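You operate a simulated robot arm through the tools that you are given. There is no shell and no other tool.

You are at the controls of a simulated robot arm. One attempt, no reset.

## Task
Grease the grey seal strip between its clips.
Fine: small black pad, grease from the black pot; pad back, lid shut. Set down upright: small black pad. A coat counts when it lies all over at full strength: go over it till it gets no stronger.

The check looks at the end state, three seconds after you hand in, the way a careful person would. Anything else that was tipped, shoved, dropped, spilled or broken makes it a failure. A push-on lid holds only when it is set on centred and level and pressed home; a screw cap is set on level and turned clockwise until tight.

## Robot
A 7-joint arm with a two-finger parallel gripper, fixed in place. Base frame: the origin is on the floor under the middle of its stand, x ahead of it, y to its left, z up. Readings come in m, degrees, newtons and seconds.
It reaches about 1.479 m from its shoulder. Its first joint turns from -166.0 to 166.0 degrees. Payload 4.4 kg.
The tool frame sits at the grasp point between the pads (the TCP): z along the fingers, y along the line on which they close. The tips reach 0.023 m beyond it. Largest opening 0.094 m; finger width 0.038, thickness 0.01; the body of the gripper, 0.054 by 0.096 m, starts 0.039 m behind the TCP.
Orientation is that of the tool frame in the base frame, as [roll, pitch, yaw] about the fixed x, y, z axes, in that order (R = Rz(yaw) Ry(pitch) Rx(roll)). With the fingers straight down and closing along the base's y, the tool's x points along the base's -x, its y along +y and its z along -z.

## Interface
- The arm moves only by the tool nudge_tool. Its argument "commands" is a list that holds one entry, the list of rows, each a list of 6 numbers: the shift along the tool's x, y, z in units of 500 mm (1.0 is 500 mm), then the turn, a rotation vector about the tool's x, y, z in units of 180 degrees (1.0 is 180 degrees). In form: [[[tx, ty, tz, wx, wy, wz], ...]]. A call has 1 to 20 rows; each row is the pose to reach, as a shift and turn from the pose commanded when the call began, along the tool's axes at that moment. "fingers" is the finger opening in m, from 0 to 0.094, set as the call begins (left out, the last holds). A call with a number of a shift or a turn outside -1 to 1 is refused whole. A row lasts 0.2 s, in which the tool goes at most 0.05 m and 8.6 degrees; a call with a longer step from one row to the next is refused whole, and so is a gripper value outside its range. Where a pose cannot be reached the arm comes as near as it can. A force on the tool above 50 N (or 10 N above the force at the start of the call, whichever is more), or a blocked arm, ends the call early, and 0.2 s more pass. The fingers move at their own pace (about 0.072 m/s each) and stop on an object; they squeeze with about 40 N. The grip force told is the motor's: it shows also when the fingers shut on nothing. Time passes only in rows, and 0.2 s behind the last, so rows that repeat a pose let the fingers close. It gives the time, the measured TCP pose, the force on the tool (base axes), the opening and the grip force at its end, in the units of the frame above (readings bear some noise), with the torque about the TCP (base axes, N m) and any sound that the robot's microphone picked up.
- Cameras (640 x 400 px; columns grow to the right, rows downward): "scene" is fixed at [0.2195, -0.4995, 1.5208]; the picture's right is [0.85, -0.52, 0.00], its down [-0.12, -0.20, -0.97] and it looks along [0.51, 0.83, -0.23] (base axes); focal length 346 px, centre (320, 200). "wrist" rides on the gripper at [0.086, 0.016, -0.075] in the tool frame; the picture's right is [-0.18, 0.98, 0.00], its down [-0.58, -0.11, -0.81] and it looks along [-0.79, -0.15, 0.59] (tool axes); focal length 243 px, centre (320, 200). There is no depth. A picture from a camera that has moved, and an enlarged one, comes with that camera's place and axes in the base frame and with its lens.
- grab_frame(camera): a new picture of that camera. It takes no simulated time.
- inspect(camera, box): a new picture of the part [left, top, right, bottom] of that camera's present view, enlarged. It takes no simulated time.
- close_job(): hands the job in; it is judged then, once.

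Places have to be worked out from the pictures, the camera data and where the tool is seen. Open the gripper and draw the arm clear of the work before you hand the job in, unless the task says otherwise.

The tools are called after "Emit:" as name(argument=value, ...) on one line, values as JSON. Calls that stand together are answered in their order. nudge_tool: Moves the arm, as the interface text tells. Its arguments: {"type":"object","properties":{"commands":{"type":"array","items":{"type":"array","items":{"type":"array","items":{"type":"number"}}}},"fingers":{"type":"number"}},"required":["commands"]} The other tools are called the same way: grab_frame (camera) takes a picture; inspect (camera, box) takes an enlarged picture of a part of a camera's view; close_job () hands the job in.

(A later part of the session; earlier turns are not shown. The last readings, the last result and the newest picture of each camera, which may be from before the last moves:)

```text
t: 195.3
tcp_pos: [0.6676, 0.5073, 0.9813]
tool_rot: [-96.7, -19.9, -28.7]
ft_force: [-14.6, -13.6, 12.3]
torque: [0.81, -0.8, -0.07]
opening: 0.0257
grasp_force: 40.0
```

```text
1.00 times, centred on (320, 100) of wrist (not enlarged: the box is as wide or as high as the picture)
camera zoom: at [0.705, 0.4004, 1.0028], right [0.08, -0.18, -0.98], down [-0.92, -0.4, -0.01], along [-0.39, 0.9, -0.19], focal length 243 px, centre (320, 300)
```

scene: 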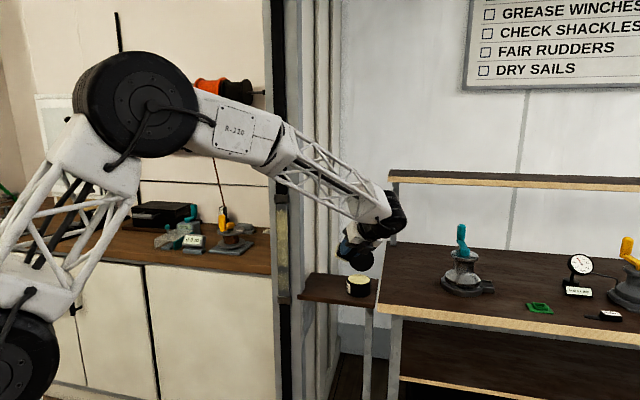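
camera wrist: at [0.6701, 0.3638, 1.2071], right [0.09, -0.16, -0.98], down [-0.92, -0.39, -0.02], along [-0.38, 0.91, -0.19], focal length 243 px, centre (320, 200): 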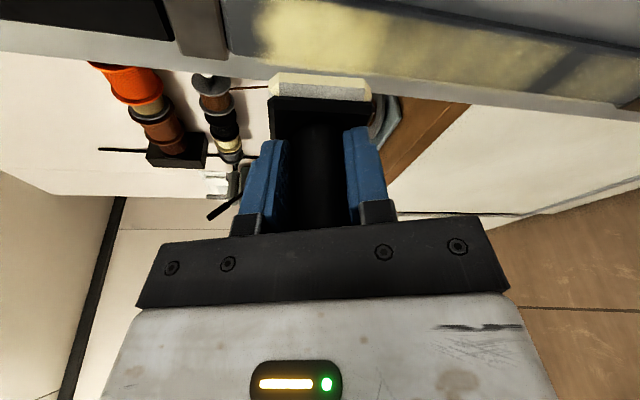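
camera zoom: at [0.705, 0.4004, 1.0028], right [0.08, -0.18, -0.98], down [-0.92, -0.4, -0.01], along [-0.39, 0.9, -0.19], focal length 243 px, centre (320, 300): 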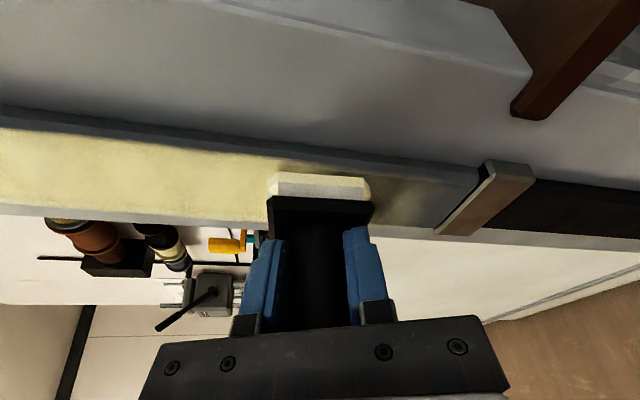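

That works well: stable at 20 N and the coat above the pad is bright. Continuing down 3 cm.

Emit:
nudge_tool(commands=[[[-0.0052, 0.014, 0.0014, 0, 0, 0], [-0.0102, 0.028, 0.0032, 0, 0, 0], [-0.0152, 0.042, 0.005, 0, 0, 0], [-0.0203, 0.056, 0.0068, 0, 0, 0]]])

Emit:
inspect(camera="wrist", box=[0, 0, 640, 200])

```text
t: 196.3
tcp_pos: [0.6671, 0.5079, 0.949]
tool_rot: [-97.0, -19.7, -28.7]
ft_force: [-9.4, -7.9, 5.4]
torque: [0.38, -0.42, 0.01]
opening: 0.0259
grasp_force: 40.4
```

```text
1.00 times, centred on (320, 100) of wrist (not enlarged: the box is as wide or as high as the picture)
camera zoom: at [0.7045, 0.4008, 0.972], right [0.08, -0.18, -0.98], down [-0.92, -0.4, 0.0], along [-0.39, 0.9, -0.2], focal length 243 px, centre (320, 300)
```

zoom: 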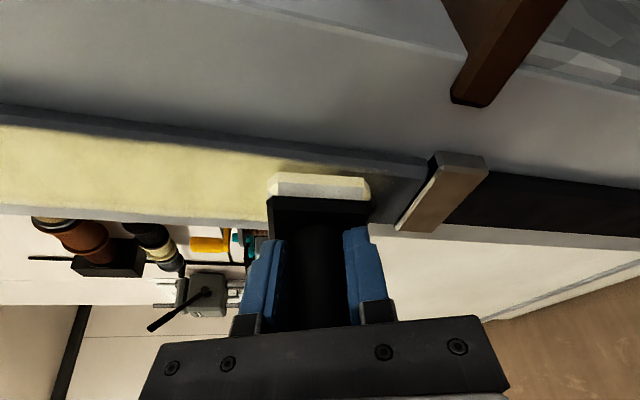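

Still stable at 12 N, with bright coat above. Continuing down the last 2.8 cm toward the lower clip.

Emit:
nudge_tool(commands=[[[-0.0046, 0.0131, 0.002, 0, 0, 0], [-0.0093, 0.0262, 0.0037, 0, 0, 0], [-0.014, 0.0392, 0.0054, 0, 0, 0], [-0.0187, 0.0523, 0.0071, 0, 0, 0]]])

Emit:
inspect(camera="wrist", box=[0, 0, 640, 200])

```text
t: 197.3
tcp_pos: [0.6682, 0.5076, 0.9235]
tool_rot: [-96.6, -19.8, -28.8]
ft_force: [-22.0, -24.2, 24.4]
torque: [1.34, -1.36, -0.2]
opening: 0.0259
grasp_force: 40.6
```

```text
1.00 times, centred on (320, 100) of wrist (not enlarged: the box is as wide or as high as the picture)
camera zoom: at [0.7054, 0.4003, 0.9461], right [0.08, -0.18, -0.98], down [-0.92, -0.4, -0.01], along [-0.39, 0.9, -0.19], focal length 243 px, centre (320, 300)
```

zoom: 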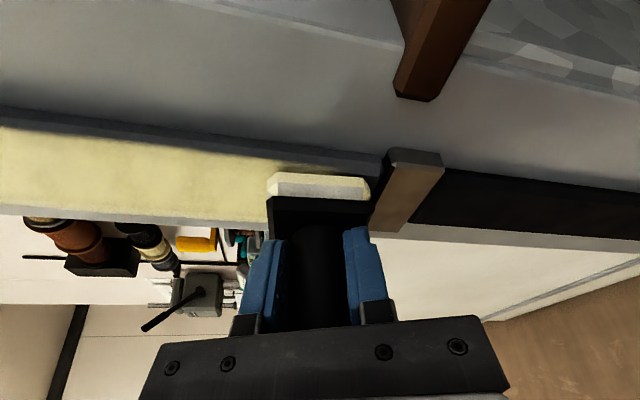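

The pad is right above the lower clip. I'll lift off and inspect the lower half.

Emit:
nudge_tool(commands=[[[-0.0005, 0, -0.0019, 0, 0, 0], [-0.0106, 0.0008, -0.0386, 0, 0, 0], [-0.0211, 0.0017, -0.0771, 0, 0, 0], [-0.0317, 0.0025, -0.1157, 0, 0, 0], [-0.0317, 0.0025, -0.1157, 0, 0, 0]]])

Emit:
inspect(camera="wrist", box=[0, 0, 640, 160])

Emit:
inspect(camera="wrist", box=[200, 0, 480, 130])

Emit:
inspect(camera="scene", box=[265, 185, 305, 305])

```text
t: 198.5
tcp_pos: [0.6241, 0.4651, 0.9238]
tool_rot: [-96.6, -19.8, -28.5]
ft_force: [0.1, -0.2, -1.2]
torque: [-0.01, 0.02, -0.01]
opening: 0.0259
grasp_force: 40.1
```

```text
1.00 times, centred on (320, 80) of wrist (not enlarged: the box is as wide or as high as the picture)
camera zoom: at [0.6622, 0.3575, 0.9452], right [0.08, -0.18, -0.98], down [-0.92, -0.4, -0.01], along [-0.39, 0.9, -0.2], focal length 243 px, centre (320, 320)
```

zoom: 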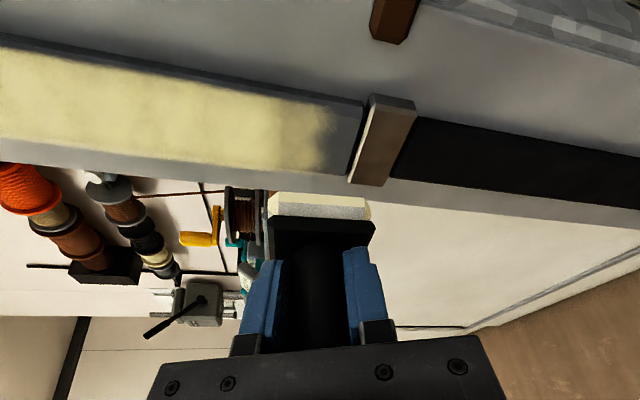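

```text
2.29 times, centred on (340, 65) of wrist
camera zoom: at [0.6622, 0.3575, 0.9452], right [0.08, -0.18, -0.98], down [-0.92, -0.4, -0.01], along [-0.39, 0.9, -0.2], focal length 555 px, centre (274, 509)
```

zoom: 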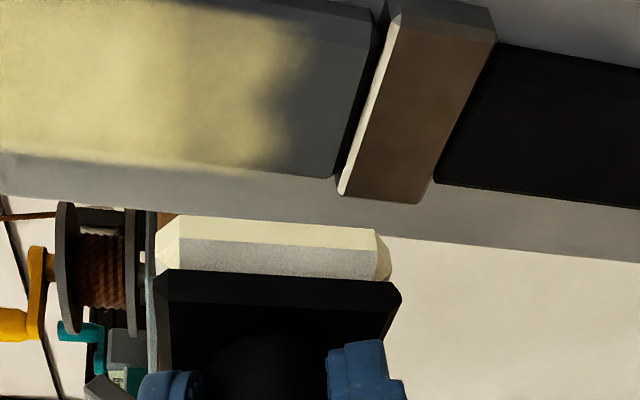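

```text
3.33 times, centred on (285, 245) of scene
camera zoom: at [0.2195, -0.4995, 1.5208], right [0.85, -0.52, 0.0], down [-0.12, -0.2, -0.97], along [0.51, 0.83, -0.23], focal length 1152 px, centre (437, 50)
```

zoom: 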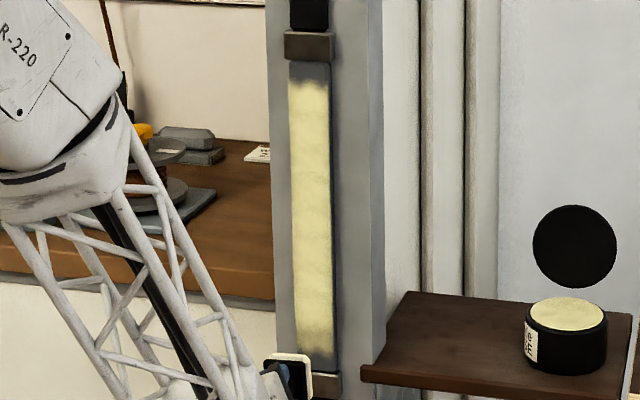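

The whole strip now looks bright, with equal margins at both clips. I'll zoom in along its length to look for weaker spots.

Emit:
inspect(camera="scene", box=[270, 195, 298, 235])

Emit:
inspect(camera="scene", box=[270, 230, 298, 270])

Emit:
inspect(camera="scene", box=[270, 262, 298, 302])

Emit:
inspect(camera="wrist", box=[0, 0, 360, 120])

```text
10.00 times, centred on (284, 215) of scene
camera zoom: at [0.2195, -0.4995, 1.5208], right [0.85, -0.52, 0.0], down [-0.12, -0.2, -0.97], along [0.51, 0.83, -0.23], focal length 3456 px, centre (680, 50)
```

zoom: 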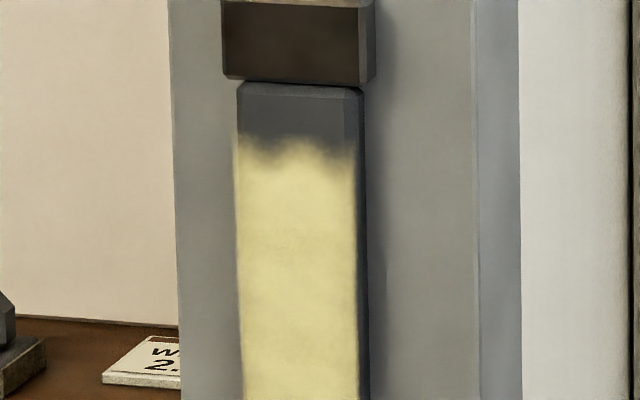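

```text
10.00 times, centred on (284, 250) of scene
camera zoom: at [0.2195, -0.4995, 1.5208], right [0.85, -0.52, 0.0], down [-0.12, -0.2, -0.97], along [0.51, 0.83, -0.23], focal length 3456 px, centre (680, -300)
```

zoom: 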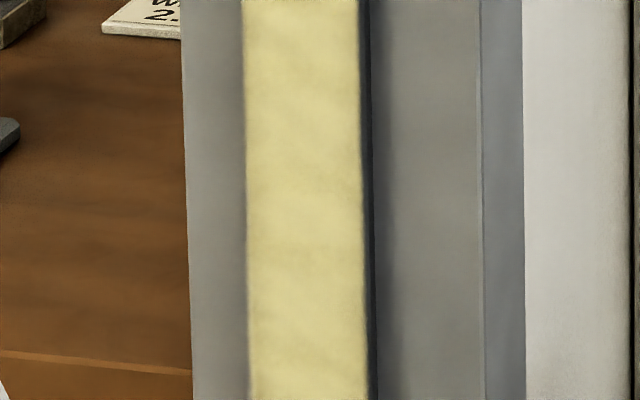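

```text
10.00 times, centred on (284, 282) of scene
camera zoom: at [0.2195, -0.4995, 1.5208], right [0.85, -0.52, 0.0], down [-0.12, -0.2, -0.97], along [0.51, 0.83, -0.23], focal length 3456 px, centre (680, -620)
```

zoom: 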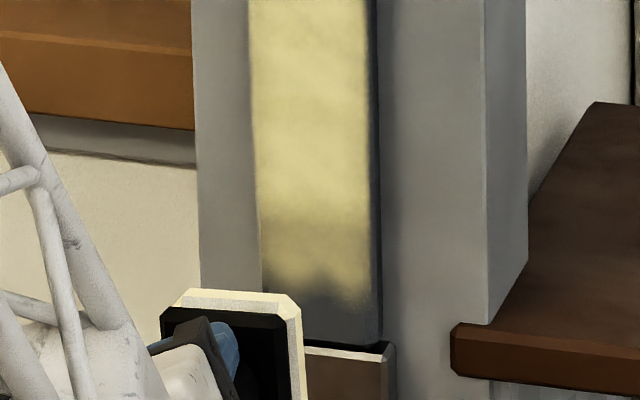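

```text
1.78 times, centred on (180, 60) of wrist
camera zoom: at [0.6622, 0.3575, 0.9452], right [0.08, -0.18, -0.98], down [-0.92, -0.4, -0.01], along [-0.39, 0.9, -0.2], focal length 431 px, centre (569, 449)
```

zoom: 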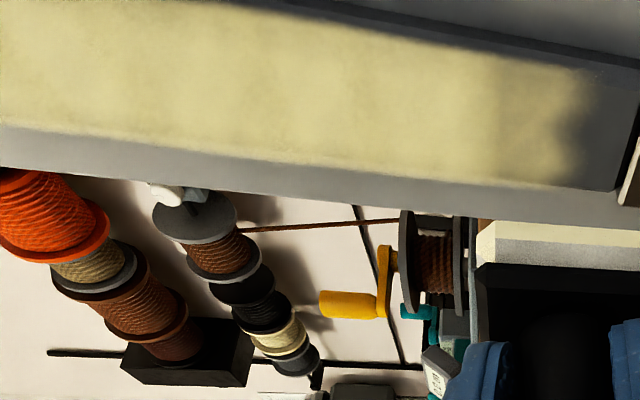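

Uniform and strong nearly everywhere; only the last 2 cm at the bottom is a bit dimmer. I'll do another downward wipe there, re-approaching at z≈0.965.

Emit:
nudge_tool(commands=[[[0.0143, -0.0393, -0.0046, 0, 0, 0], [0.0285, -0.0785, -0.0091, 0, 0, 0], [0.0439, -0.0797, 0.0476, 0, 0, 0], [0.0555, -0.0806, 0.0894, 0, 0, 0], [0.0587, -0.0808, 0.1014, 0, 0, 0], [0.0587, -0.0808, 0.1014, 0, 0, 0]]])

```text
t: 199.9
tcp_pos: [0.667, 0.5071, 0.9642]
tool_rot: [-96.8, -19.8, -28.7]
ft_force: [-0.4, 1.5, -0.5]
torque: [0.02, 0.01, 0.01]
opening: 0.0257
grasp_force: 39.8
```

Emit:
nudge_tool(commands=[[[0.0002, 0, 0.0008, 0, 0, 0], [0.0004, 0, 0.0014, 0, 0, 0], [0.0004, 0, 0.0014, 0, 0, 0]]])

```text
t: 200.7
tcp_pos: [0.6674, 0.5075, 0.965]
tool_rot: [-96.8, -19.8, -28.8]
ft_force: [-0.5, 0.4, -0.6]
torque: [0.02, 0.04, -0.01]
opening: 0.0259
grasp_force: 40.0
```

Not touching yet. Another 0.6 mm.

Emit:
nudge_tool(commands=[[[0.0002, 0, 0.0006, 0, 0, 0], [0.0003, 0, 0.0012, 0, 0, 0], [0.0003, 0, 0.0012, 0, 0, 0]]])

```text
t: 201.5
tcp_pos: [0.6665, 0.5079, 0.9636]
tool_rot: [-96.8, -19.8, -28.6]
ft_force: [-0.4, 0.0, -0.3]
torque: [-0.01, -0.03, -0.03]
opening: 0.0258
grasp_force: 40.2
```

Emit:
nudge_tool(commands=[[[0.0002, 0, 0.0008, 0, 0, 0], [0.0004, 0, 0.0014, 0, 0, 0], [0.0004, 0, 0.0014, 0, 0, 0]]])

```text
t: 202.3
tcp_pos: [0.668, 0.507, 0.9641]
tool_rot: [-96.8, -19.8, -28.7]
ft_force: [-1.0, -0.6, -0.9]
torque: [-0.02, -0.02, 0.0]
opening: 0.0261
grasp_force: 39.7
```

Still free. Continuing in 0.5 mm steps.

Emit:
nudge_tool(commands=[[[0.0001, 0, 0.0005, 0, 0, 0], [0.0003, 0, 0.001, 0, 0, 0], [0.0003, 0, 0.001, 0, 0, 0]]])

```text
t: 203.1
tcp_pos: [0.6675, 0.5075, 0.965]
tool_rot: [-96.8, -19.8, -28.6]
ft_force: [-13.6, -13.1, 1.0]
torque: [0.38, -0.35, -0.03]
opening: 0.026
grasp_force: 39.8
```

19 N on the trailing edge. Wiping down 4 cm to the bottom.

Emit:
nudge_tool(commands=[[[-0.0051, 0.014, 0.0012, 0, 0, 0], [-0.0101, 0.028, 0.003, 0, 0, 0], [-0.0152, 0.042, 0.0048, 0, 0, 0], [-0.0203, 0.056, 0.0066, 0, 0, 0], [-0.0254, 0.07, 0.0084, 0, 0, 0], [-0.0274, 0.0757, 0.0091, 0, 0, 0]]])

Emit:
inspect(camera="wrist", box=[0, 0, 640, 200])

```text
t: 203.5
tcp_pos: [0.6693, 0.5077, 0.9634]
tool_rot: [-96.3, -19.9, -28.6]
ft_force: [-18.7, -17.3, 7.5]
torque: [0.57, -0.67, -0.08]
opening: 0.0259
grasp_force: 40.0
stopped in row 1: the force on the tool passed its limit at 59 N (the readings are from after the stop); the commanded pose is now the measured one
```

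```text
1.00 times, centred on (320, 100) of wrist (not enlarged: the box is as wide or as high as the picture)
camera zoom: at [0.7051, 0.4005, 0.9854], right [0.09, -0.17, -0.98], down [-0.92, -0.4, -0.01], along [-0.39, 0.9, -0.19], focal length 243 px, centre (320, 300)
```

zoom: 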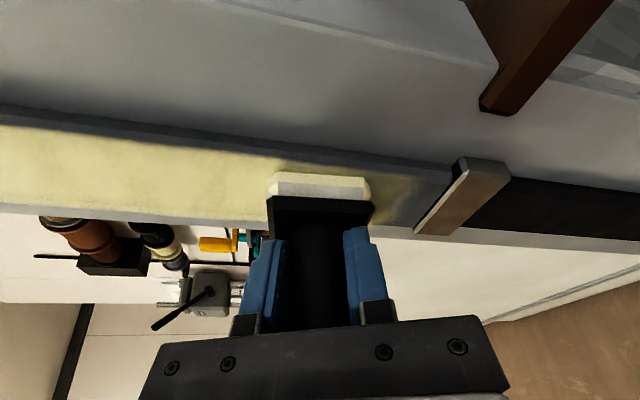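

Starting from 19 N jams; the good run started from about 3.5 N. I'll back off 1 mm and find a light touch first.

Emit:
nudge_tool(commands=[[[-0.0005, 0, -0.0019, -0.0015, -0.0006, 0.0004], [-0.0005, 0, -0.0019, -0.0025, -0.001, 0.0007], [-0.0005, 0, -0.0019, -0.0025, -0.001, 0.0007]]])

```text
t: 204.3
tcp_pos: [0.6681, 0.5069, 0.9636]
tool_rot: [-97.0, -19.8, -28.6]
ft_force: [-7.0, -6.7, 5.4]
torque: [0.36, -0.36, -0.02]
opening: 0.0264
grasp_force: 39.8
```

10 N, already loaded in the wiping direction. I'll ease 0.25 mm while starting the downward wipe.

Emit:
nudge_tool(commands=[[[-0.0052, 0.014, 0.0011, 0, 0, 0], [-0.0102, 0.028, 0.0029, 0, 0, 0], [-0.0153, 0.042, 0.0047, 0, 0, 0], [-0.0204, 0.056, 0.0065, 0, 0, 0], [-0.0255, 0.07, 0.0083, 0, 0, 0], [-0.0272, 0.0747, 0.0089, 0, 0, 0]]])

Emit:
inspect(camera="wrist", box=[0, 0, 640, 200])

```text
t: 205.7
tcp_pos: [0.6681, 0.507, 0.9228]
tool_rot: [-96.9, -19.8, -28.6]
ft_force: [-24.9, -19.8, 21.1]
torque: [1.24, -1.37, 0.08]
opening: 0.0259
grasp_force: 39.2
```

```text
1.00 times, centred on (320, 100) of wrist (not enlarged: the box is as wide or as high as the picture)
camera zoom: at [0.7052, 0.4007, 0.9456], right [0.08, -0.18, -0.98], down [-0.92, -0.4, 0.0], along [-0.39, 0.9, -0.2], focal length 243 px, centre (320, 300)
```

zoom: 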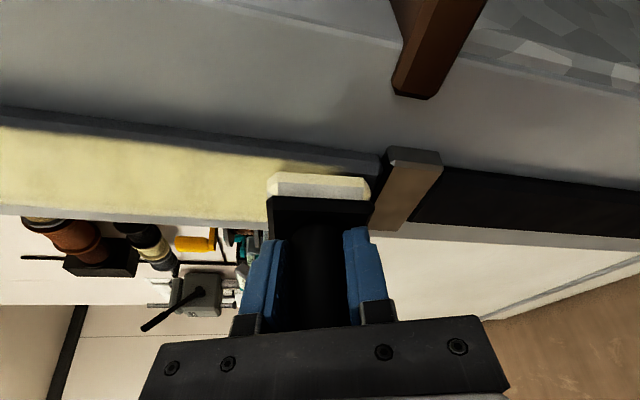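

Good full stroke to the bottom. Lifting off to inspect.

Emit:
nudge_tool(commands=[[[-0.0005, 0, -0.0019, 0, 0, 0], [-0.0106, 0.0008, -0.0386, 0, 0, 0], [-0.0211, 0.0017, -0.0771, 0, 0, 0], [-0.0317, 0.0025, -0.1157, 0, 0, 0], [-0.0317, 0.0025, -0.1157, 0, 0, 0]]])

Emit:
inspect(camera="wrist", box=[200, 0, 480, 130])

Emit:
inspect(camera="scene", box=[270, 262, 298, 302])

Emit:
inspect(camera="scene", box=[265, 185, 305, 305])

```text
t: 206.9
tcp_pos: [0.6255, 0.4644, 0.9234]
tool_rot: [-97.0, -19.8, -28.6]
ft_force: [-1.0, -0.6, -0.9]
torque: [-0.01, 0.01, 0.02]
opening: 0.0258
grasp_force: 40.5
```

```text
2.29 times, centred on (340, 65) of wrist
camera zoom: at [0.6625, 0.3578, 0.9452], right [0.08, -0.18, -0.98], down [-0.92, -0.4, 0.0], along [-0.39, 0.9, -0.2], focal length 555 px, centre (274, 509)
```

zoom: 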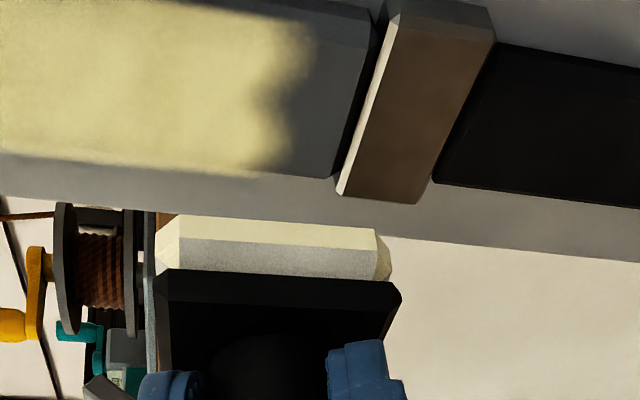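

```text
10.00 times, centred on (284, 282) of scene
camera zoom: at [0.2195, -0.4995, 1.5208], right [0.85, -0.52, 0.0], down [-0.12, -0.2, -0.97], along [0.51, 0.83, -0.23], focal length 3456 px, centre (680, -620)
```

zoom: 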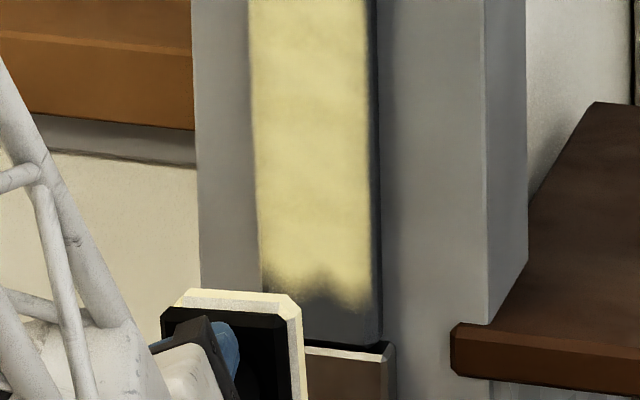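

```text
3.33 times, centred on (285, 245) of scene
camera zoom: at [0.2195, -0.4995, 1.5208], right [0.85, -0.52, 0.0], down [-0.12, -0.2, -0.97], along [0.51, 0.83, -0.23], focal length 1152 px, centre (437, 50)
```

zoom: 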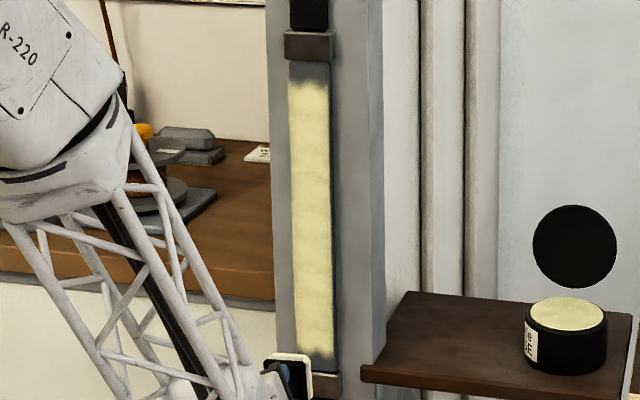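

The bottom is now bright with the same fixed edge shape as before. I'll compare the middle and top again at the same zoom to judge whether anything is weaker.

Emit:
inspect(camera="scene", box=[268, 195, 300, 250])

Emit:
inspect(camera="scene", box=[268, 245, 300, 300])

Emit:
inspect(camera="wrist", box=[0, 0, 360, 120])

```text
7.27 times, centred on (284, 222) of scene
camera zoom: at [0.2195, -0.4995, 1.5208], right [0.85, -0.52, 0.0], down [-0.12, -0.2, -0.97], along [0.51, 0.83, -0.23], focal length 2513 px, centre (582, 36)
```

zoom: 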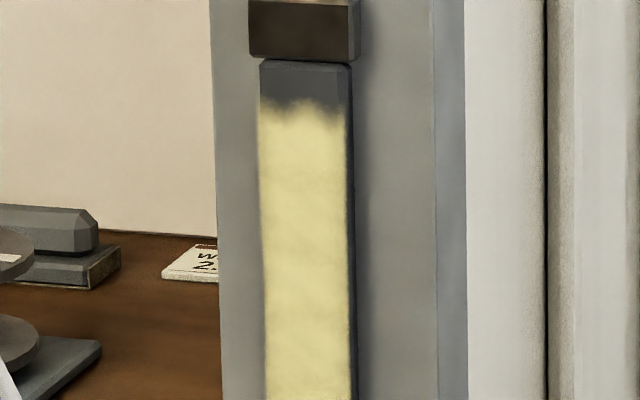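

```text
7.27 times, centred on (284, 272) of scene
camera zoom: at [0.2195, -0.4995, 1.5208], right [0.85, -0.52, 0.0], down [-0.12, -0.2, -0.97], along [0.51, 0.83, -0.23], focal length 2513 px, centre (582, -327)
```

zoom: 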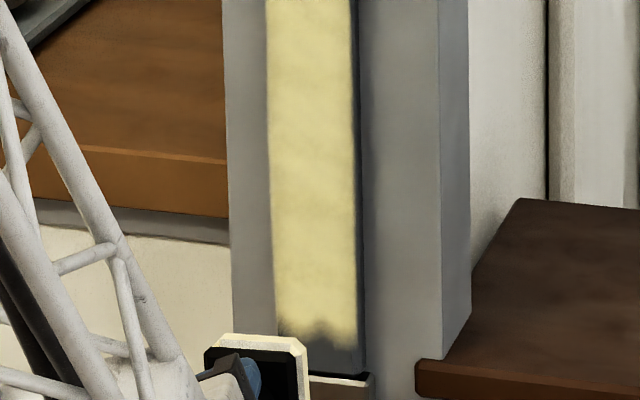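

```text
1.78 times, centred on (180, 60) of wrist
camera zoom: at [0.6625, 0.3578, 0.9452], right [0.08, -0.18, -0.98], down [-0.92, -0.4, 0.0], along [-0.39, 0.9, -0.2], focal length 431 px, centre (569, 449)
```

zoom: 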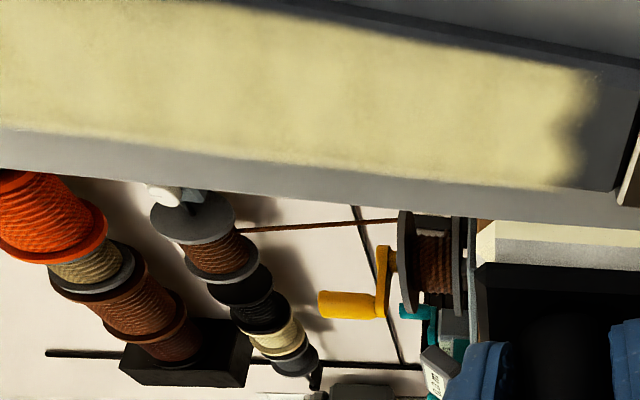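

The coat is uniform and bright all over the strip. Now to put the pad back: I'll retreat upward and rotate the pad to face down again at the staging point.

Emit:
nudge_tool(commands=[[[0.0271, -0.0747, -0.0092, -0.0027, -0.0318, -0.033], [0.0542, -0.1494, -0.0184, -0.0055, -0.0636, -0.0659], [0.0813, -0.2242, -0.0275, -0.0082, -0.0954, -0.0989], [0.148, -0.2254, -0.0494, -0.0109, -0.1272, -0.1319], [0.2147, -0.2265, -0.0713, -0.0136, -0.159, -0.1649], [0.2814, -0.2277, -0.0932, -0.0164, -0.1907, -0.1978], [0.3481, -0.2288, -0.1151, -0.0191, -0.2225, -0.2308], [0.4148, -0.23, -0.137, -0.0218, -0.2543, -0.2638], [0.4815, -0.2311, -0.1589, -0.0245, -0.2861, -0.2967], [0.5482, -0.2323, -0.1808, -0.0273, -0.3179, -0.3297], [0.6152, -0.2334, -0.203, -0.03, -0.3497, -0.3627], [0.6152, -0.2334, -0.203, -0.0327, -0.3815, -0.3956], [0.6152, -0.2334, -0.203, -0.0354, -0.4133, -0.4286], [0.6152, -0.2334, -0.203, -0.0382, -0.4451, -0.4616], [0.6152, -0.2334, -0.203, -0.0409, -0.4769, -0.4946], [0.6152, -0.2334, -0.203, -0.0436, -0.5086, -0.5275], [0.6152, -0.2334, -0.203, -0.0463, -0.5404, -0.5605], [0.6152, -0.2334, -0.203, -0.0491, -0.5722, -0.5935], [0.6152, -0.2334, -0.203, -0.0518, -0.604, -0.6264], [0.6152, -0.2334, -0.203, -0.0545, -0.6358, -0.6594]]])

Emit:
inspect(camera="scene", box=[265, 170, 405, 305])

```text
t: 211.1
tcp_pos: [0.8007, 0.2705, 1.1467]
tool_rot: [-180.0, 15.1, 135.2]
ft_force: [0.4, 0.4, -0.4]
torque: [-0.02, -0.01, -0.05]
opening: 0.0256
grasp_force: 40.8
```

```text
2.96 times, centred on (335, 238) of scene
camera zoom: at [0.2195, -0.4995, 1.5208], right [0.85, -0.52, 0.0], down [-0.12, -0.2, -0.97], along [0.51, 0.83, -0.23], focal length 1024 px, centre (276, 89)
```

zoom: 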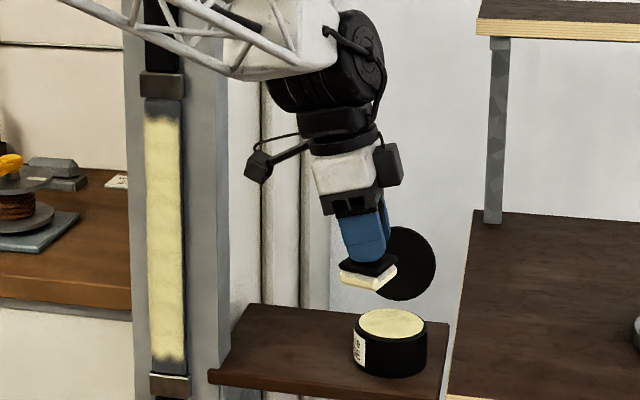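

The coat looks even in the full view too. Next I'll yaw the tool 102° about the vertical so the camera side faces the room and the pad's edges line up with the shelf.

Emit:
nudge_tool(commands=[[[0, 0, 0, -0.0122, 0, -0.0456], [0, 0, 0, -0.0244, 0, -0.0912], [0, 0, 0, -0.0367, 0, -0.1369], [0, 0, 0, -0.0489, 0, -0.1825], [0, 0, 0, -0.0611, 0, -0.2281], [0, 0, 0, -0.0734, 0, -0.2737], [0, 0, 0, -0.0856, 0, -0.3193], [0, 0, 0, -0.0978, 0, -0.3649], [0, 0, 0, -0.11, 0, -0.4106], [0, 0, 0, -0.1223, 0, -0.4562], [0, 0, 0, -0.1345, 0, -0.5018], [0, 0, 0, -0.1467, 0, -0.5474], [0, 0, 0, -0.1467, 0, -0.5474]]])

Emit:
grab_frame(camera="wrist")

Emit:
inspect(camera="scene", box=[290, 180, 400, 305])

```text
t: 213.9
tcp_pos: [0.7997, 0.2711, 1.1472]
tool_rot: [-179.9, 15.1, -122.8]
ft_force: [0.0, -0.6, -0.1]
torque: [-0.01, 0.0, 0.01]
opening: 0.0259
grasp_force: 39.9
```

```text
taken
camera wrist: at [0.7305, 0.1929, 1.1967], right [-0.73, 0.68, 0.05], down [0.28, 0.24, 0.93], along [0.62, 0.69, -0.37], focal length 243 px, centre (320, 200)
```

wrist: 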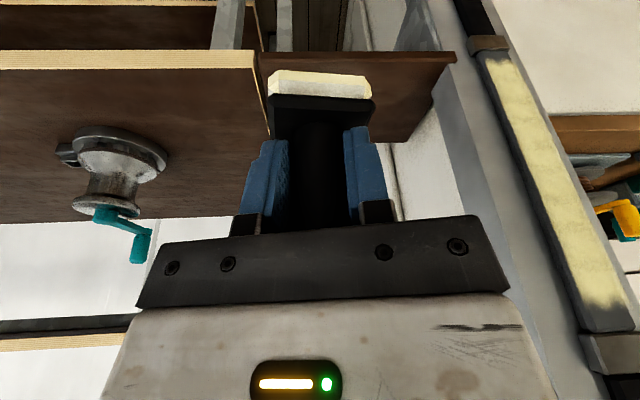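

```text
3.20 times, centred on (345, 242) of scene
camera zoom: at [0.2195, -0.4995, 1.5208], right [0.85, -0.52, 0.0], down [-0.12, -0.2, -0.97], along [0.51, 0.83, -0.23], focal length 1106 px, centre (240, 64)
```

zoom: 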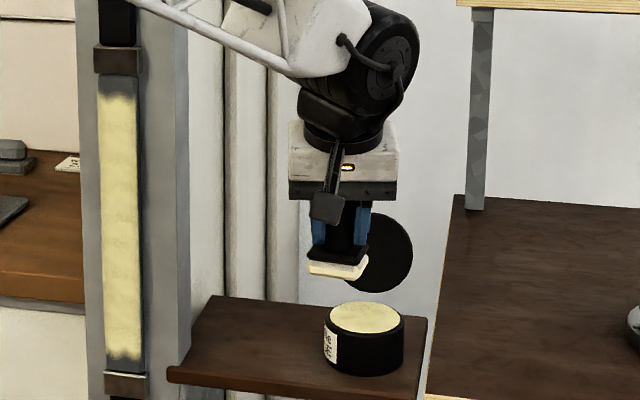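

The pad is level and square to the shelf. Moving over its original spot in two legs, keeping clear of the post.

Emit:
nudge_tool(commands=[[[-0.0744, 0.0195, 0.0396, 0, 0, 0], [-0.1488, 0.039, 0.0791, 0, 0, 0], [-0.2232, 0.0584, 0.1187, 0, 0, 0], [-0.2976, 0.0779, 0.1582, 0, 0, 0], [-0.372, 0.0974, 0.1978, 0, 0, 0], [-0.3711, 0.1284, 0.2251, 0, 0, 0], [-0.3701, 0.1594, 0.2525, 0, 0, 0], [-0.3692, 0.1904, 0.2798, 0, 0, 0], [-0.3692, 0.1904, 0.2798, 0, 0, 0]]])

Emit:
grab_frame(camera="wrist")

Emit:
inspect(camera="scene", box=[280, 190, 390, 305])

```text
t: 215.9
tcp_pos: [0.8363, 0.5029, 1.0616]
tool_rot: [-180.0, 15.0, -122.9]
ft_force: [-0.2, -0.4, -0.9]
torque: [-0.01, -0.03, -0.01]
opening: 0.0257
grasp_force: 39.9
```

```text
taken
camera wrist: at [0.7672, 0.4257, 1.1108], right [-0.73, 0.68, 0.05], down [0.28, 0.24, 0.93], along [0.62, 0.69, -0.37], focal length 243 px, centre (320, 200)
```

wrist: 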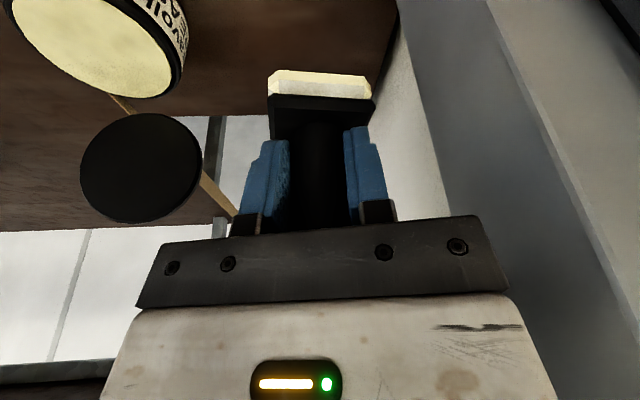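

```text
3.48 times, centred on (335, 248) of scene
camera zoom: at [0.2195, -0.4995, 1.5208], right [0.85, -0.52, 0.0], down [-0.12, -0.2, -0.97], along [0.51, 0.83, -0.23], focal length 1202 px, centre (268, 35)
```

zoom: 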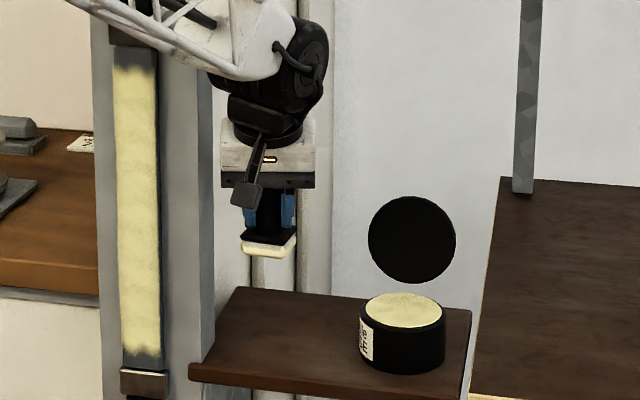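

Directly above the spot. Descending to just above the shelf.

Emit:
nudge_tool(commands=[[[0.0155, 0, 0.058, 0, 0, 0], [0.0311, 0, 0.1159, 0, 0, 0], [0.0414, 0, 0.1546, 0, 0, 0], [0.0492, 0, 0.1836, 0, 0, 0], [0.0518, 0, 0.1932, 0, 0, 0], [0.0518, 0, 0.1932, 0, 0, 0]]])

Emit:
inspect(camera="scene", box=[290, 245, 350, 300])

```text
t: 217.3
tcp_pos: [0.8377, 0.5021, 0.9609]
tool_rot: [179.9, 15.2, -122.8]
ft_force: [-0.6, -0.1, -1.3]
torque: [0.0, -0.01, 0.03]
opening: 0.0257
grasp_force: 39.8
```

```text
7.27 times, centred on (320, 272) of scene
camera zoom: at [0.2195, -0.4995, 1.5208], right [0.85, -0.52, 0.0], down [-0.12, -0.2, -0.97], along [0.51, 0.83, -0.23], focal length 2513 px, centre (320, -327)
```

zoom: 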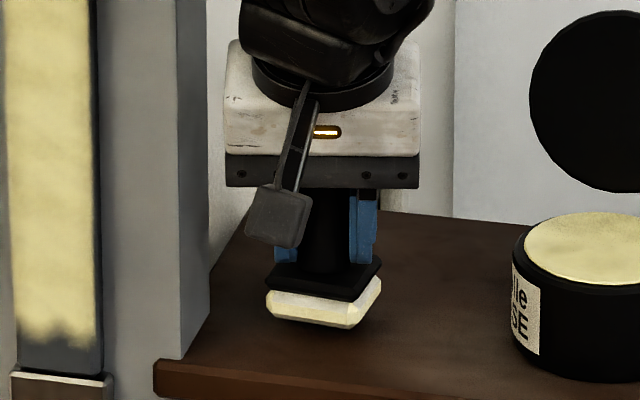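

Close to the shelf. Lowering in 2 mm steps to feel contact.

Emit:
nudge_tool(commands=[[[0.001, 0, 0.0039, 0, 0, 0], [0.0021, 0, 0.0077, 0, 0, 0], [0.0031, 0, 0.0116, 0, 0, 0], [0.0041, 0, 0.0155, 0, 0, 0], [0.0041, 0, 0.0155, 0, 0, 0]]])

```text
t: 218.5
tcp_pos: [0.8361, 0.5011, 0.9533]
tool_rot: [179.9, 15.1, -122.9]
ft_force: [1.1, 0.5, -1.1]
torque: [0.0, -0.03, -0.01]
opening: 0.0258
grasp_force: 39.9
```

Emit:
nudge_tool(commands=[[[0.0005, 0, 0.0019, 0, 0, 0], [0.001, 0, 0.0039, 0, 0, 0], [0.0013, 0, 0.0048, 0, 0, 0], [0.0016, 0, 0.0058, 0, 0, 0], [0.0016, 0, 0.0058, 0, 0, 0]]])

```text
t: 219.7
tcp_pos: [0.8376, 0.5023, 0.9529]
tool_rot: [-180.0, 15.1, -122.9]
ft_force: [-2.6, -2.4, 19.4]
torque: [-0.07, 0.06, -0.01]
opening: 0.0261
grasp_force: 39.7
```

On the shelf, 19 N and well centred. I'll ease up 0.4 mm and open the fingers.

Emit:
nudge_tool(commands=[[[-0.0002, 0, -0.0008, 0, 0, 0], [-0.0002, 0, -0.0008, 0, 0, 0]]])

Emit:
nudge_tool(commands=[[[0, 0, 0, 0, 0, 0], [0, 0, 0, 0, 0, 0], [0, 0, 0, 0, 0, 0]]], fingers=0.06)

Emit:
inspect(camera="scene", box=[290, 245, 350, 300])

Emit:
grab_frame(camera="wrist")

```text
t: 220.3
tcp_pos: [0.8371, 0.5027, 0.9511]
tool_rot: [180.0, 15.2, -122.9]
ft_force: [-0.1, 2.6, 24.2]
torque: [0.22, -0.07, -0.03]
opening: 0.0258
grasp_force: 40.0
```

```text
t: 221.1
tcp_pos: [0.8368, 0.5025, 0.9497]
tool_rot: [-180.0, 15.1, -122.9]
ft_force: [3.8, -2.8, 20.8]
torque: [0.03, 0.51, 0.07]
opening: 0.0576
grasp_force: 0.1
```

```text
7.27 times, centred on (320, 272) of scene
camera zoom: at [0.2195, -0.4995, 1.5208], right [0.85, -0.52, 0.0], down [-0.12, -0.2, -0.97], along [0.51, 0.83, -0.23], focal length 2513 px, centre (320, -327)
```

zoom: 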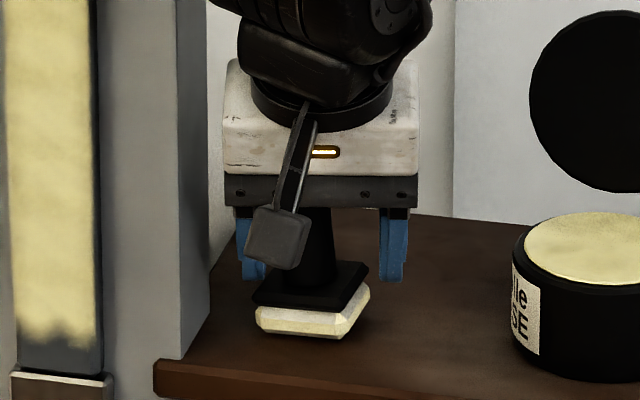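

```text
taken
camera wrist: at [0.7673, 0.425, 0.9998], right [-0.73, 0.68, 0.05], down [0.28, 0.24, 0.93], along [0.62, 0.69, -0.37], focal length 243 px, centre (320, 200)
```

wrist: 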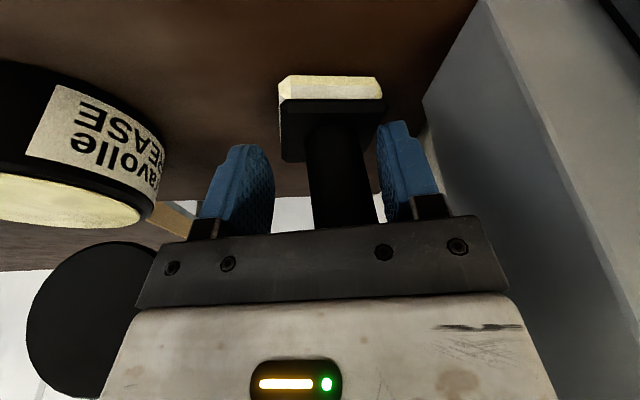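

The fingers are open, but the palm is pressing on the handle top since the handle slid up in the grip. I'll raise straight up 1 cm and check the pad settles upright.

Emit:
nudge_tool(commands=[[[-0.0005, 0, -0.0019, 0, 0, 0], [-0.0016, 0, -0.0058, 0, 0, 0], [-0.0031, 0, -0.0116, 0, 0, 0], [-0.0052, 0, -0.0193, 0, 0, 0], [-0.0052, 0, -0.0193, 0, 0, 0]]], fingers=0.07)

Emit:
inspect(camera="scene", box=[290, 245, 350, 300])

Emit:
grab_frame(camera="wrist")

```text
t: 222.3
tcp_pos: [0.8371, 0.5026, 0.9599]
tool_rot: [179.9, 15.0, -122.9]
ft_force: [0.1, 0.3, 0.1]
torque: [0.01, -0.02, -0.05]
opening: 0.0703
grasp_force: 0.1
```

```text
7.27 times, centred on (320, 272) of scene
camera zoom: at [0.2195, -0.4995, 1.5208], right [0.85, -0.52, 0.0], down [-0.12, -0.2, -0.97], along [0.51, 0.83, -0.23], focal length 2513 px, centre (320, -327)
```

zoom: 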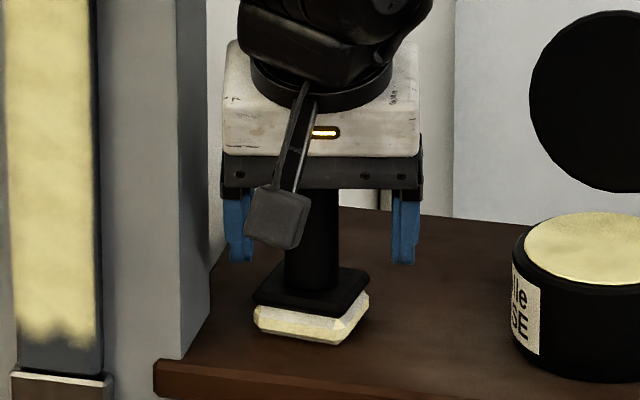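

```text
taken
camera wrist: at [0.7673, 0.4252, 1.0096], right [-0.73, 0.68, 0.05], down [0.28, 0.24, 0.93], along [0.62, 0.69, -0.37], focal length 243 px, centre (320, 200)
```

wrist: 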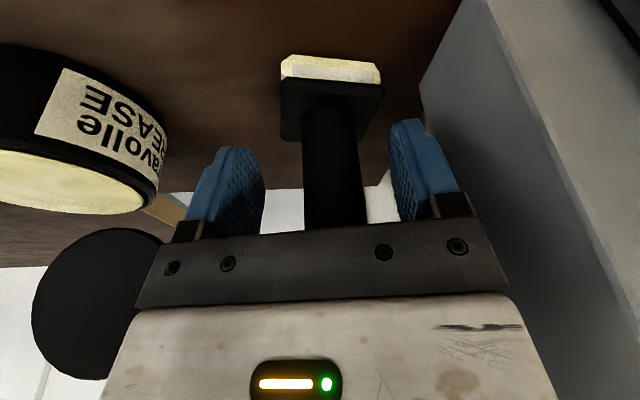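

The pad stands upright on the shelf within a few mm of its original place. Rising straight up, clear of the handle.

Emit:
nudge_tool(commands=[[[-0.0078, 0, -0.029, 0, 0, 0], [-0.0207, 0, -0.0773, 0, 0, 0], [-0.0362, 0, -0.1353, 0, 0, 0], [-0.0518, 0, -0.1932, 0, 0, 0], [-0.0621, 0, -0.2318, 0, 0, 0], [-0.0621, 0, -0.2318, 0, 0, 0]]])

Emit:
inspect(camera="scene", box=[280, 220, 400, 310])

Emit:
grab_frame(camera="wrist")

```text
t: 223.7
tcp_pos: [0.836, 0.5027, 1.08]
tool_rot: [180.0, 15.0, -122.9]
ft_force: [-0.2, -0.4, 0.8]
torque: [0.02, -0.03, 0.04]
opening: 0.0701
grasp_force: 0.1
```

```text
4.44 times, centred on (340, 265) of scene
camera zoom: at [0.2195, -0.4995, 1.5208], right [0.85, -0.52, 0.0], down [-0.12, -0.2, -0.97], along [0.51, 0.83, -0.23], focal length 1536 px, centre (231, -89)
```

zoom: 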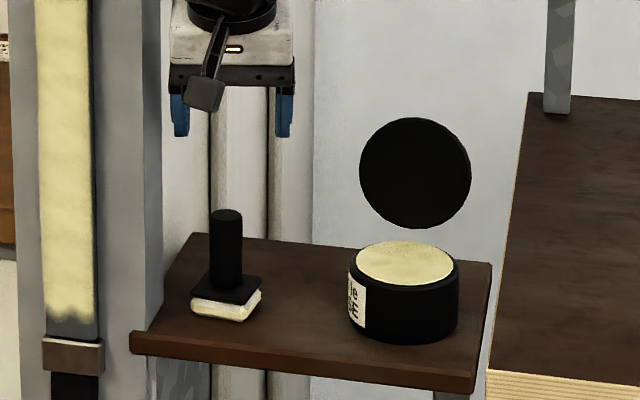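

```text
taken
camera wrist: at [0.7665, 0.4244, 1.1288], right [-0.73, 0.68, 0.05], down [0.28, 0.24, 0.93], along [0.62, 0.69, -0.37], focal length 243 px, centre (320, 200)
```

wrist: 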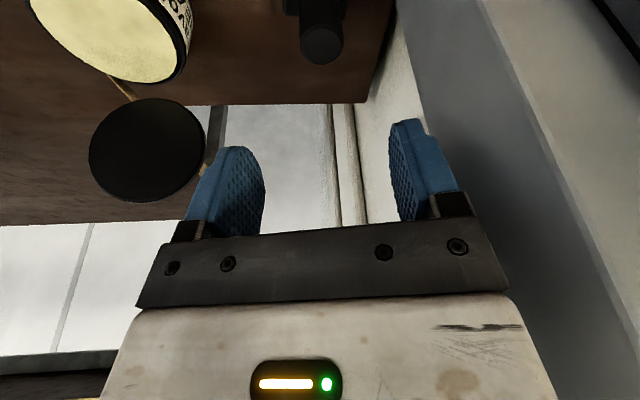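

Pad and pot look right. Next is shutting the lid. I'll rise, level the tool, and fly over to behind the open lid where I released the knob earlier.

Emit:
nudge_tool(commands=[[[-0.0233, 0, -0.087, 0, 0, 0], [-0.0466, 0, -0.1739, 0, 0, 0], [-0.0896, -0.0673, -0.1623, 0, 0.0417, 0], [-0.1327, -0.1346, -0.1507, 0, 0.0833, 0], [-0.1757, -0.202, -0.1391, 0, 0.0833, 0], [-0.2188, -0.2693, -0.1275, 0, 0.0833, 0], [-0.2618, -0.3366, -0.1159, 0, 0.0833, 0], [-0.2618, -0.3366, -0.1159, 0, 0.0833, 0]]], fingers=0.055)

Emit:
grab_frame(camera="scene")

```text
t: 225.5
tcp_pos: [1.0379, 0.5042, 1.1709]
tool_rot: [-180.0, 0.0, -122.8]
ft_force: [-0.2, 0.2, 0.5]
torque: [0.0, 0.03, -0.02]
opening: 0.0549
grasp_force: 0.0
```

```text
taken
```

scene: 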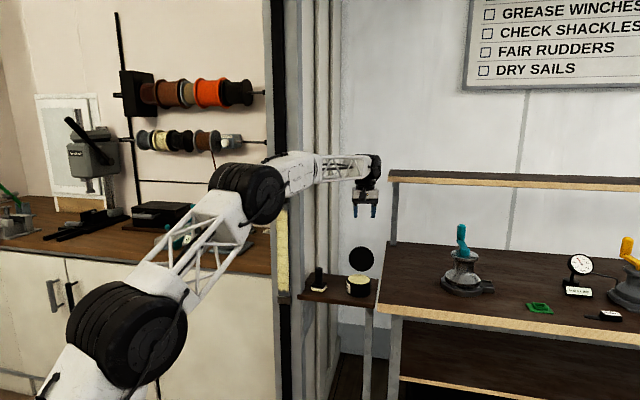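

Aligning the yaw to 225° first.

Emit:
nudge_tool(commands=[[[0, 0, 0, 0, 0, 0.0339], [0, 0, 0, 0, 0, 0.0678], [0, 0, 0, 0, 0, 0.0678]]])

Emit:
inspect(camera="wrist", box=[200, 0, 440, 150])

```text
t: 226.3
tcp_pos: [1.0379, 0.5053, 1.1708]
tool_rot: [179.9, 0.2, -135.1]
ft_force: [0.6, -0.4, -0.1]
torque: [0.02, 0.01, 0.01]
opening: 0.0549
grasp_force: 0.0
```

```text
2.67 times, centred on (320, 75) of wrist
camera zoom: at [0.9646, 0.4553, 1.2445], right [-0.56, 0.83, 0.0], down [0.49, 0.33, 0.81], along [0.67, 0.46, -0.59], focal length 647 px, centre (320, 533)
```

zoom: 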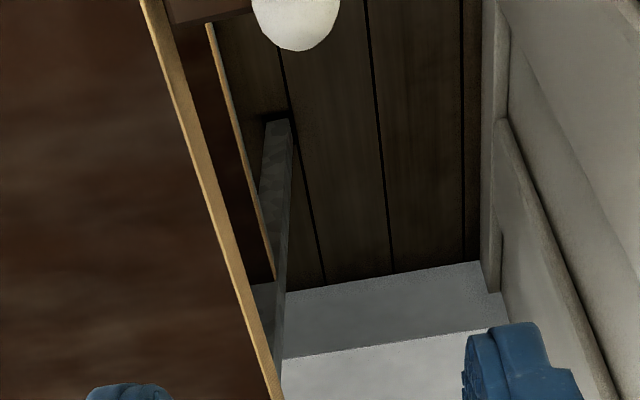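

The knob is where I left it. Leaning the tool and descending around it along the earlier retreat path.

Emit:
nudge_tool(commands=[[[0, 0, 0, 0, 0.0389, 0], [0, 0, 0, 0, 0.0778, 0], [0, 0, 0, 0, 0.1139, 0], [0, 0, 0.07, 0, 0.1139, 0], [0, 0, 0.14, 0, 0.1139, 0], [0.0137, 0, 0.1776, 0, 0.1139, 0], [0.0274, 0, 0.2152, 0, 0.1139, 0], [0.0411, 0, 0.2528, 0, 0.1139, 0], [0.0548, 0, 0.2904, 0, 0.1139, 0], [0.0548, 0, 0.2904, 0, 0.1139, 0]]], fingers=0.055)

Emit:
grab_frame(camera="wrist")

Emit:
inspect(camera="scene", box=[330, 220, 390, 300])

```text
t: 228.5
tcp_pos: [1.0194, 0.4879, 1.0264]
tool_rot: [180.0, -20.4, -135.1]
ft_force: [0.0, 0.0, 0.8]
torque: [-0.01, 0.01, -0.03]
opening: 0.0548
grasp_force: 0.1
```

```text
taken
camera wrist: at [0.9687, 0.4602, 1.1256], right [-0.57, 0.82, -0.06], down [0.66, 0.51, 0.55], along [0.48, 0.27, -0.83], focal length 243 px, centre (320, 200)
```

wrist: 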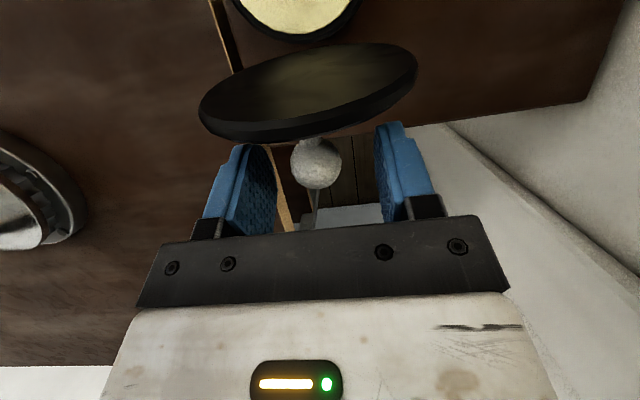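

```text
5.00 times, centred on (360, 260) of scene
camera zoom: at [0.2195, -0.4995, 1.5208], right [0.85, -0.52, 0.0], down [-0.12, -0.2, -0.97], along [0.51, 0.83, -0.23], focal length 1728 px, centre (120, -100)
```

zoom: 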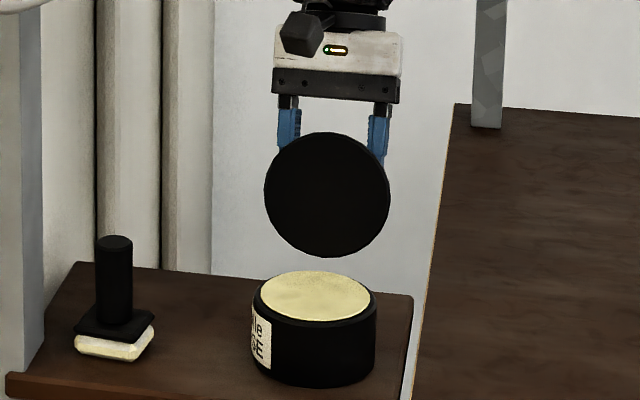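

About 3.5 mm off the earlier grip position. Correcting, then closing on the knob.

Emit:
nudge_tool(commands=[[[0.0022, -0.0018, 0.004, 0, 0, 0], [0.0044, -0.0035, 0.008, 0, 0, 0], [0.0044, -0.0035, 0.008, 0, 0, 0]]], fingers=0.055)

Emit:
nudge_tool(commands=[[[0, 0, 0, 0, 0, 0], [0, 0, 0, 0, 0, 0], [0, 0, 0, 0, 0, 0], [0, 0, 0, 0, 0, 0]]], fingers=0.0)

Emit:
grab_frame(camera="wrist")

```text
t: 229.3
tcp_pos: [1.0185, 0.4834, 1.0224]
tool_rot: [179.9, -20.6, -135.1]
ft_force: [-0.7, 0.0, -0.5]
torque: [0.02, -0.02, 0.01]
opening: 0.0551
grasp_force: 0.0
```

```text
t: 230.3
tcp_pos: [1.0166, 0.4847, 1.0226]
tool_rot: [179.9, -20.6, -135.0]
ft_force: [-18.7, 11.9, -0.9]
torque: [-0.1, 0.24, -0.07]
opening: 0.0239
grasp_force: 45.4
```

```text
taken
camera wrist: at [0.9668, 0.4564, 1.1219], right [-0.57, 0.82, -0.06], down [0.66, 0.51, 0.55], along [0.48, 0.27, -0.83], focal length 243 px, centre (320, 200)
```

wrist: 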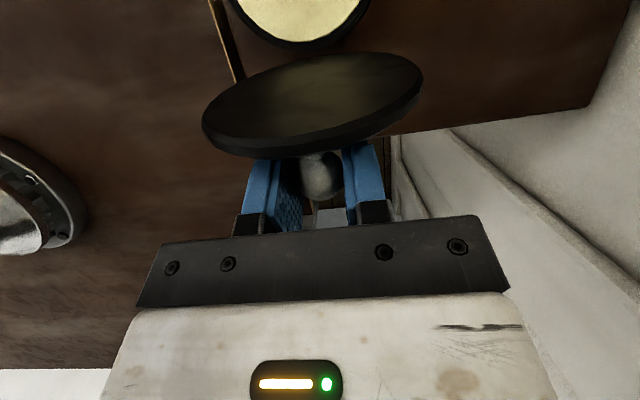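

Gripped. Now I'll follow the closing arc about the hinge line, rotating the tool with the lid; first about 37°.

Emit:
nudge_tool(commands=[[[0, 0.0014, 0, 0, 0, 0], [0.0091, 0.0014, -0.0022, 0, -0.0165, 0], [0.0182, 0.0014, -0.0044, 0, -0.033, 0], [0.0253, 0.0014, -0.0051, 0, -0.0455, 0], [0.0324, 0.0014, -0.0058, 0, -0.058, 0], [0.0394, 0.0014, -0.006, 0, -0.0705, 0], [0.0464, 0.0014, -0.0062, 0, -0.083, 0], [0.0534, 0.0014, -0.0059, 0, -0.0955, 0], [0.0604, 0.0014, -0.0056, 0, -0.108, 0], [0.0674, 0.0014, -0.0047, 0, -0.1205, 0], [0.0744, 0.0014, -0.0038, 0, -0.133, 0], [0.0813, 0.0014, -0.0021, 0, -0.1455, 0], [0.0882, 0.0014, -0.0004, 0, -0.158, 0], [0.0948, 0.0014, 0.0018, 0, -0.1705, 0], [0.1014, 0.0014, 0.004, 0, -0.183, 0], [0.1014, 0.0014, 0.004, 0, -0.183, 0]]])

Emit:
inspect(camera="scene", box=[320, 210, 400, 305])

```text
t: 232.6
tcp_pos: [0.9943, 0.4614, 1.0348]
tool_rot: [179.9, 1.4, -135.0]
ft_force: [-8.4, 7.6, 2.5]
torque: [0.01, 0.06, 0.03]
opening: 0.0241
grasp_force: 44.9
stopped in row 11: the force on the tool passed its limit at 51 N (the readings are from after the stop); the commanded pose is now the measured one
```

```text
4.21 times, centred on (360, 258) of scene
camera zoom: at [0.2195, -0.4995, 1.5208], right [0.85, -0.52, 0.0], down [-0.12, -0.2, -0.97], along [0.51, 0.83, -0.23], focal length 1455 px, centre (152, -42)
```

zoom: 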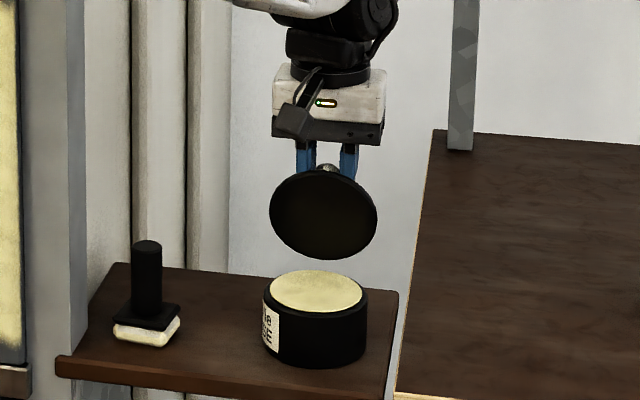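

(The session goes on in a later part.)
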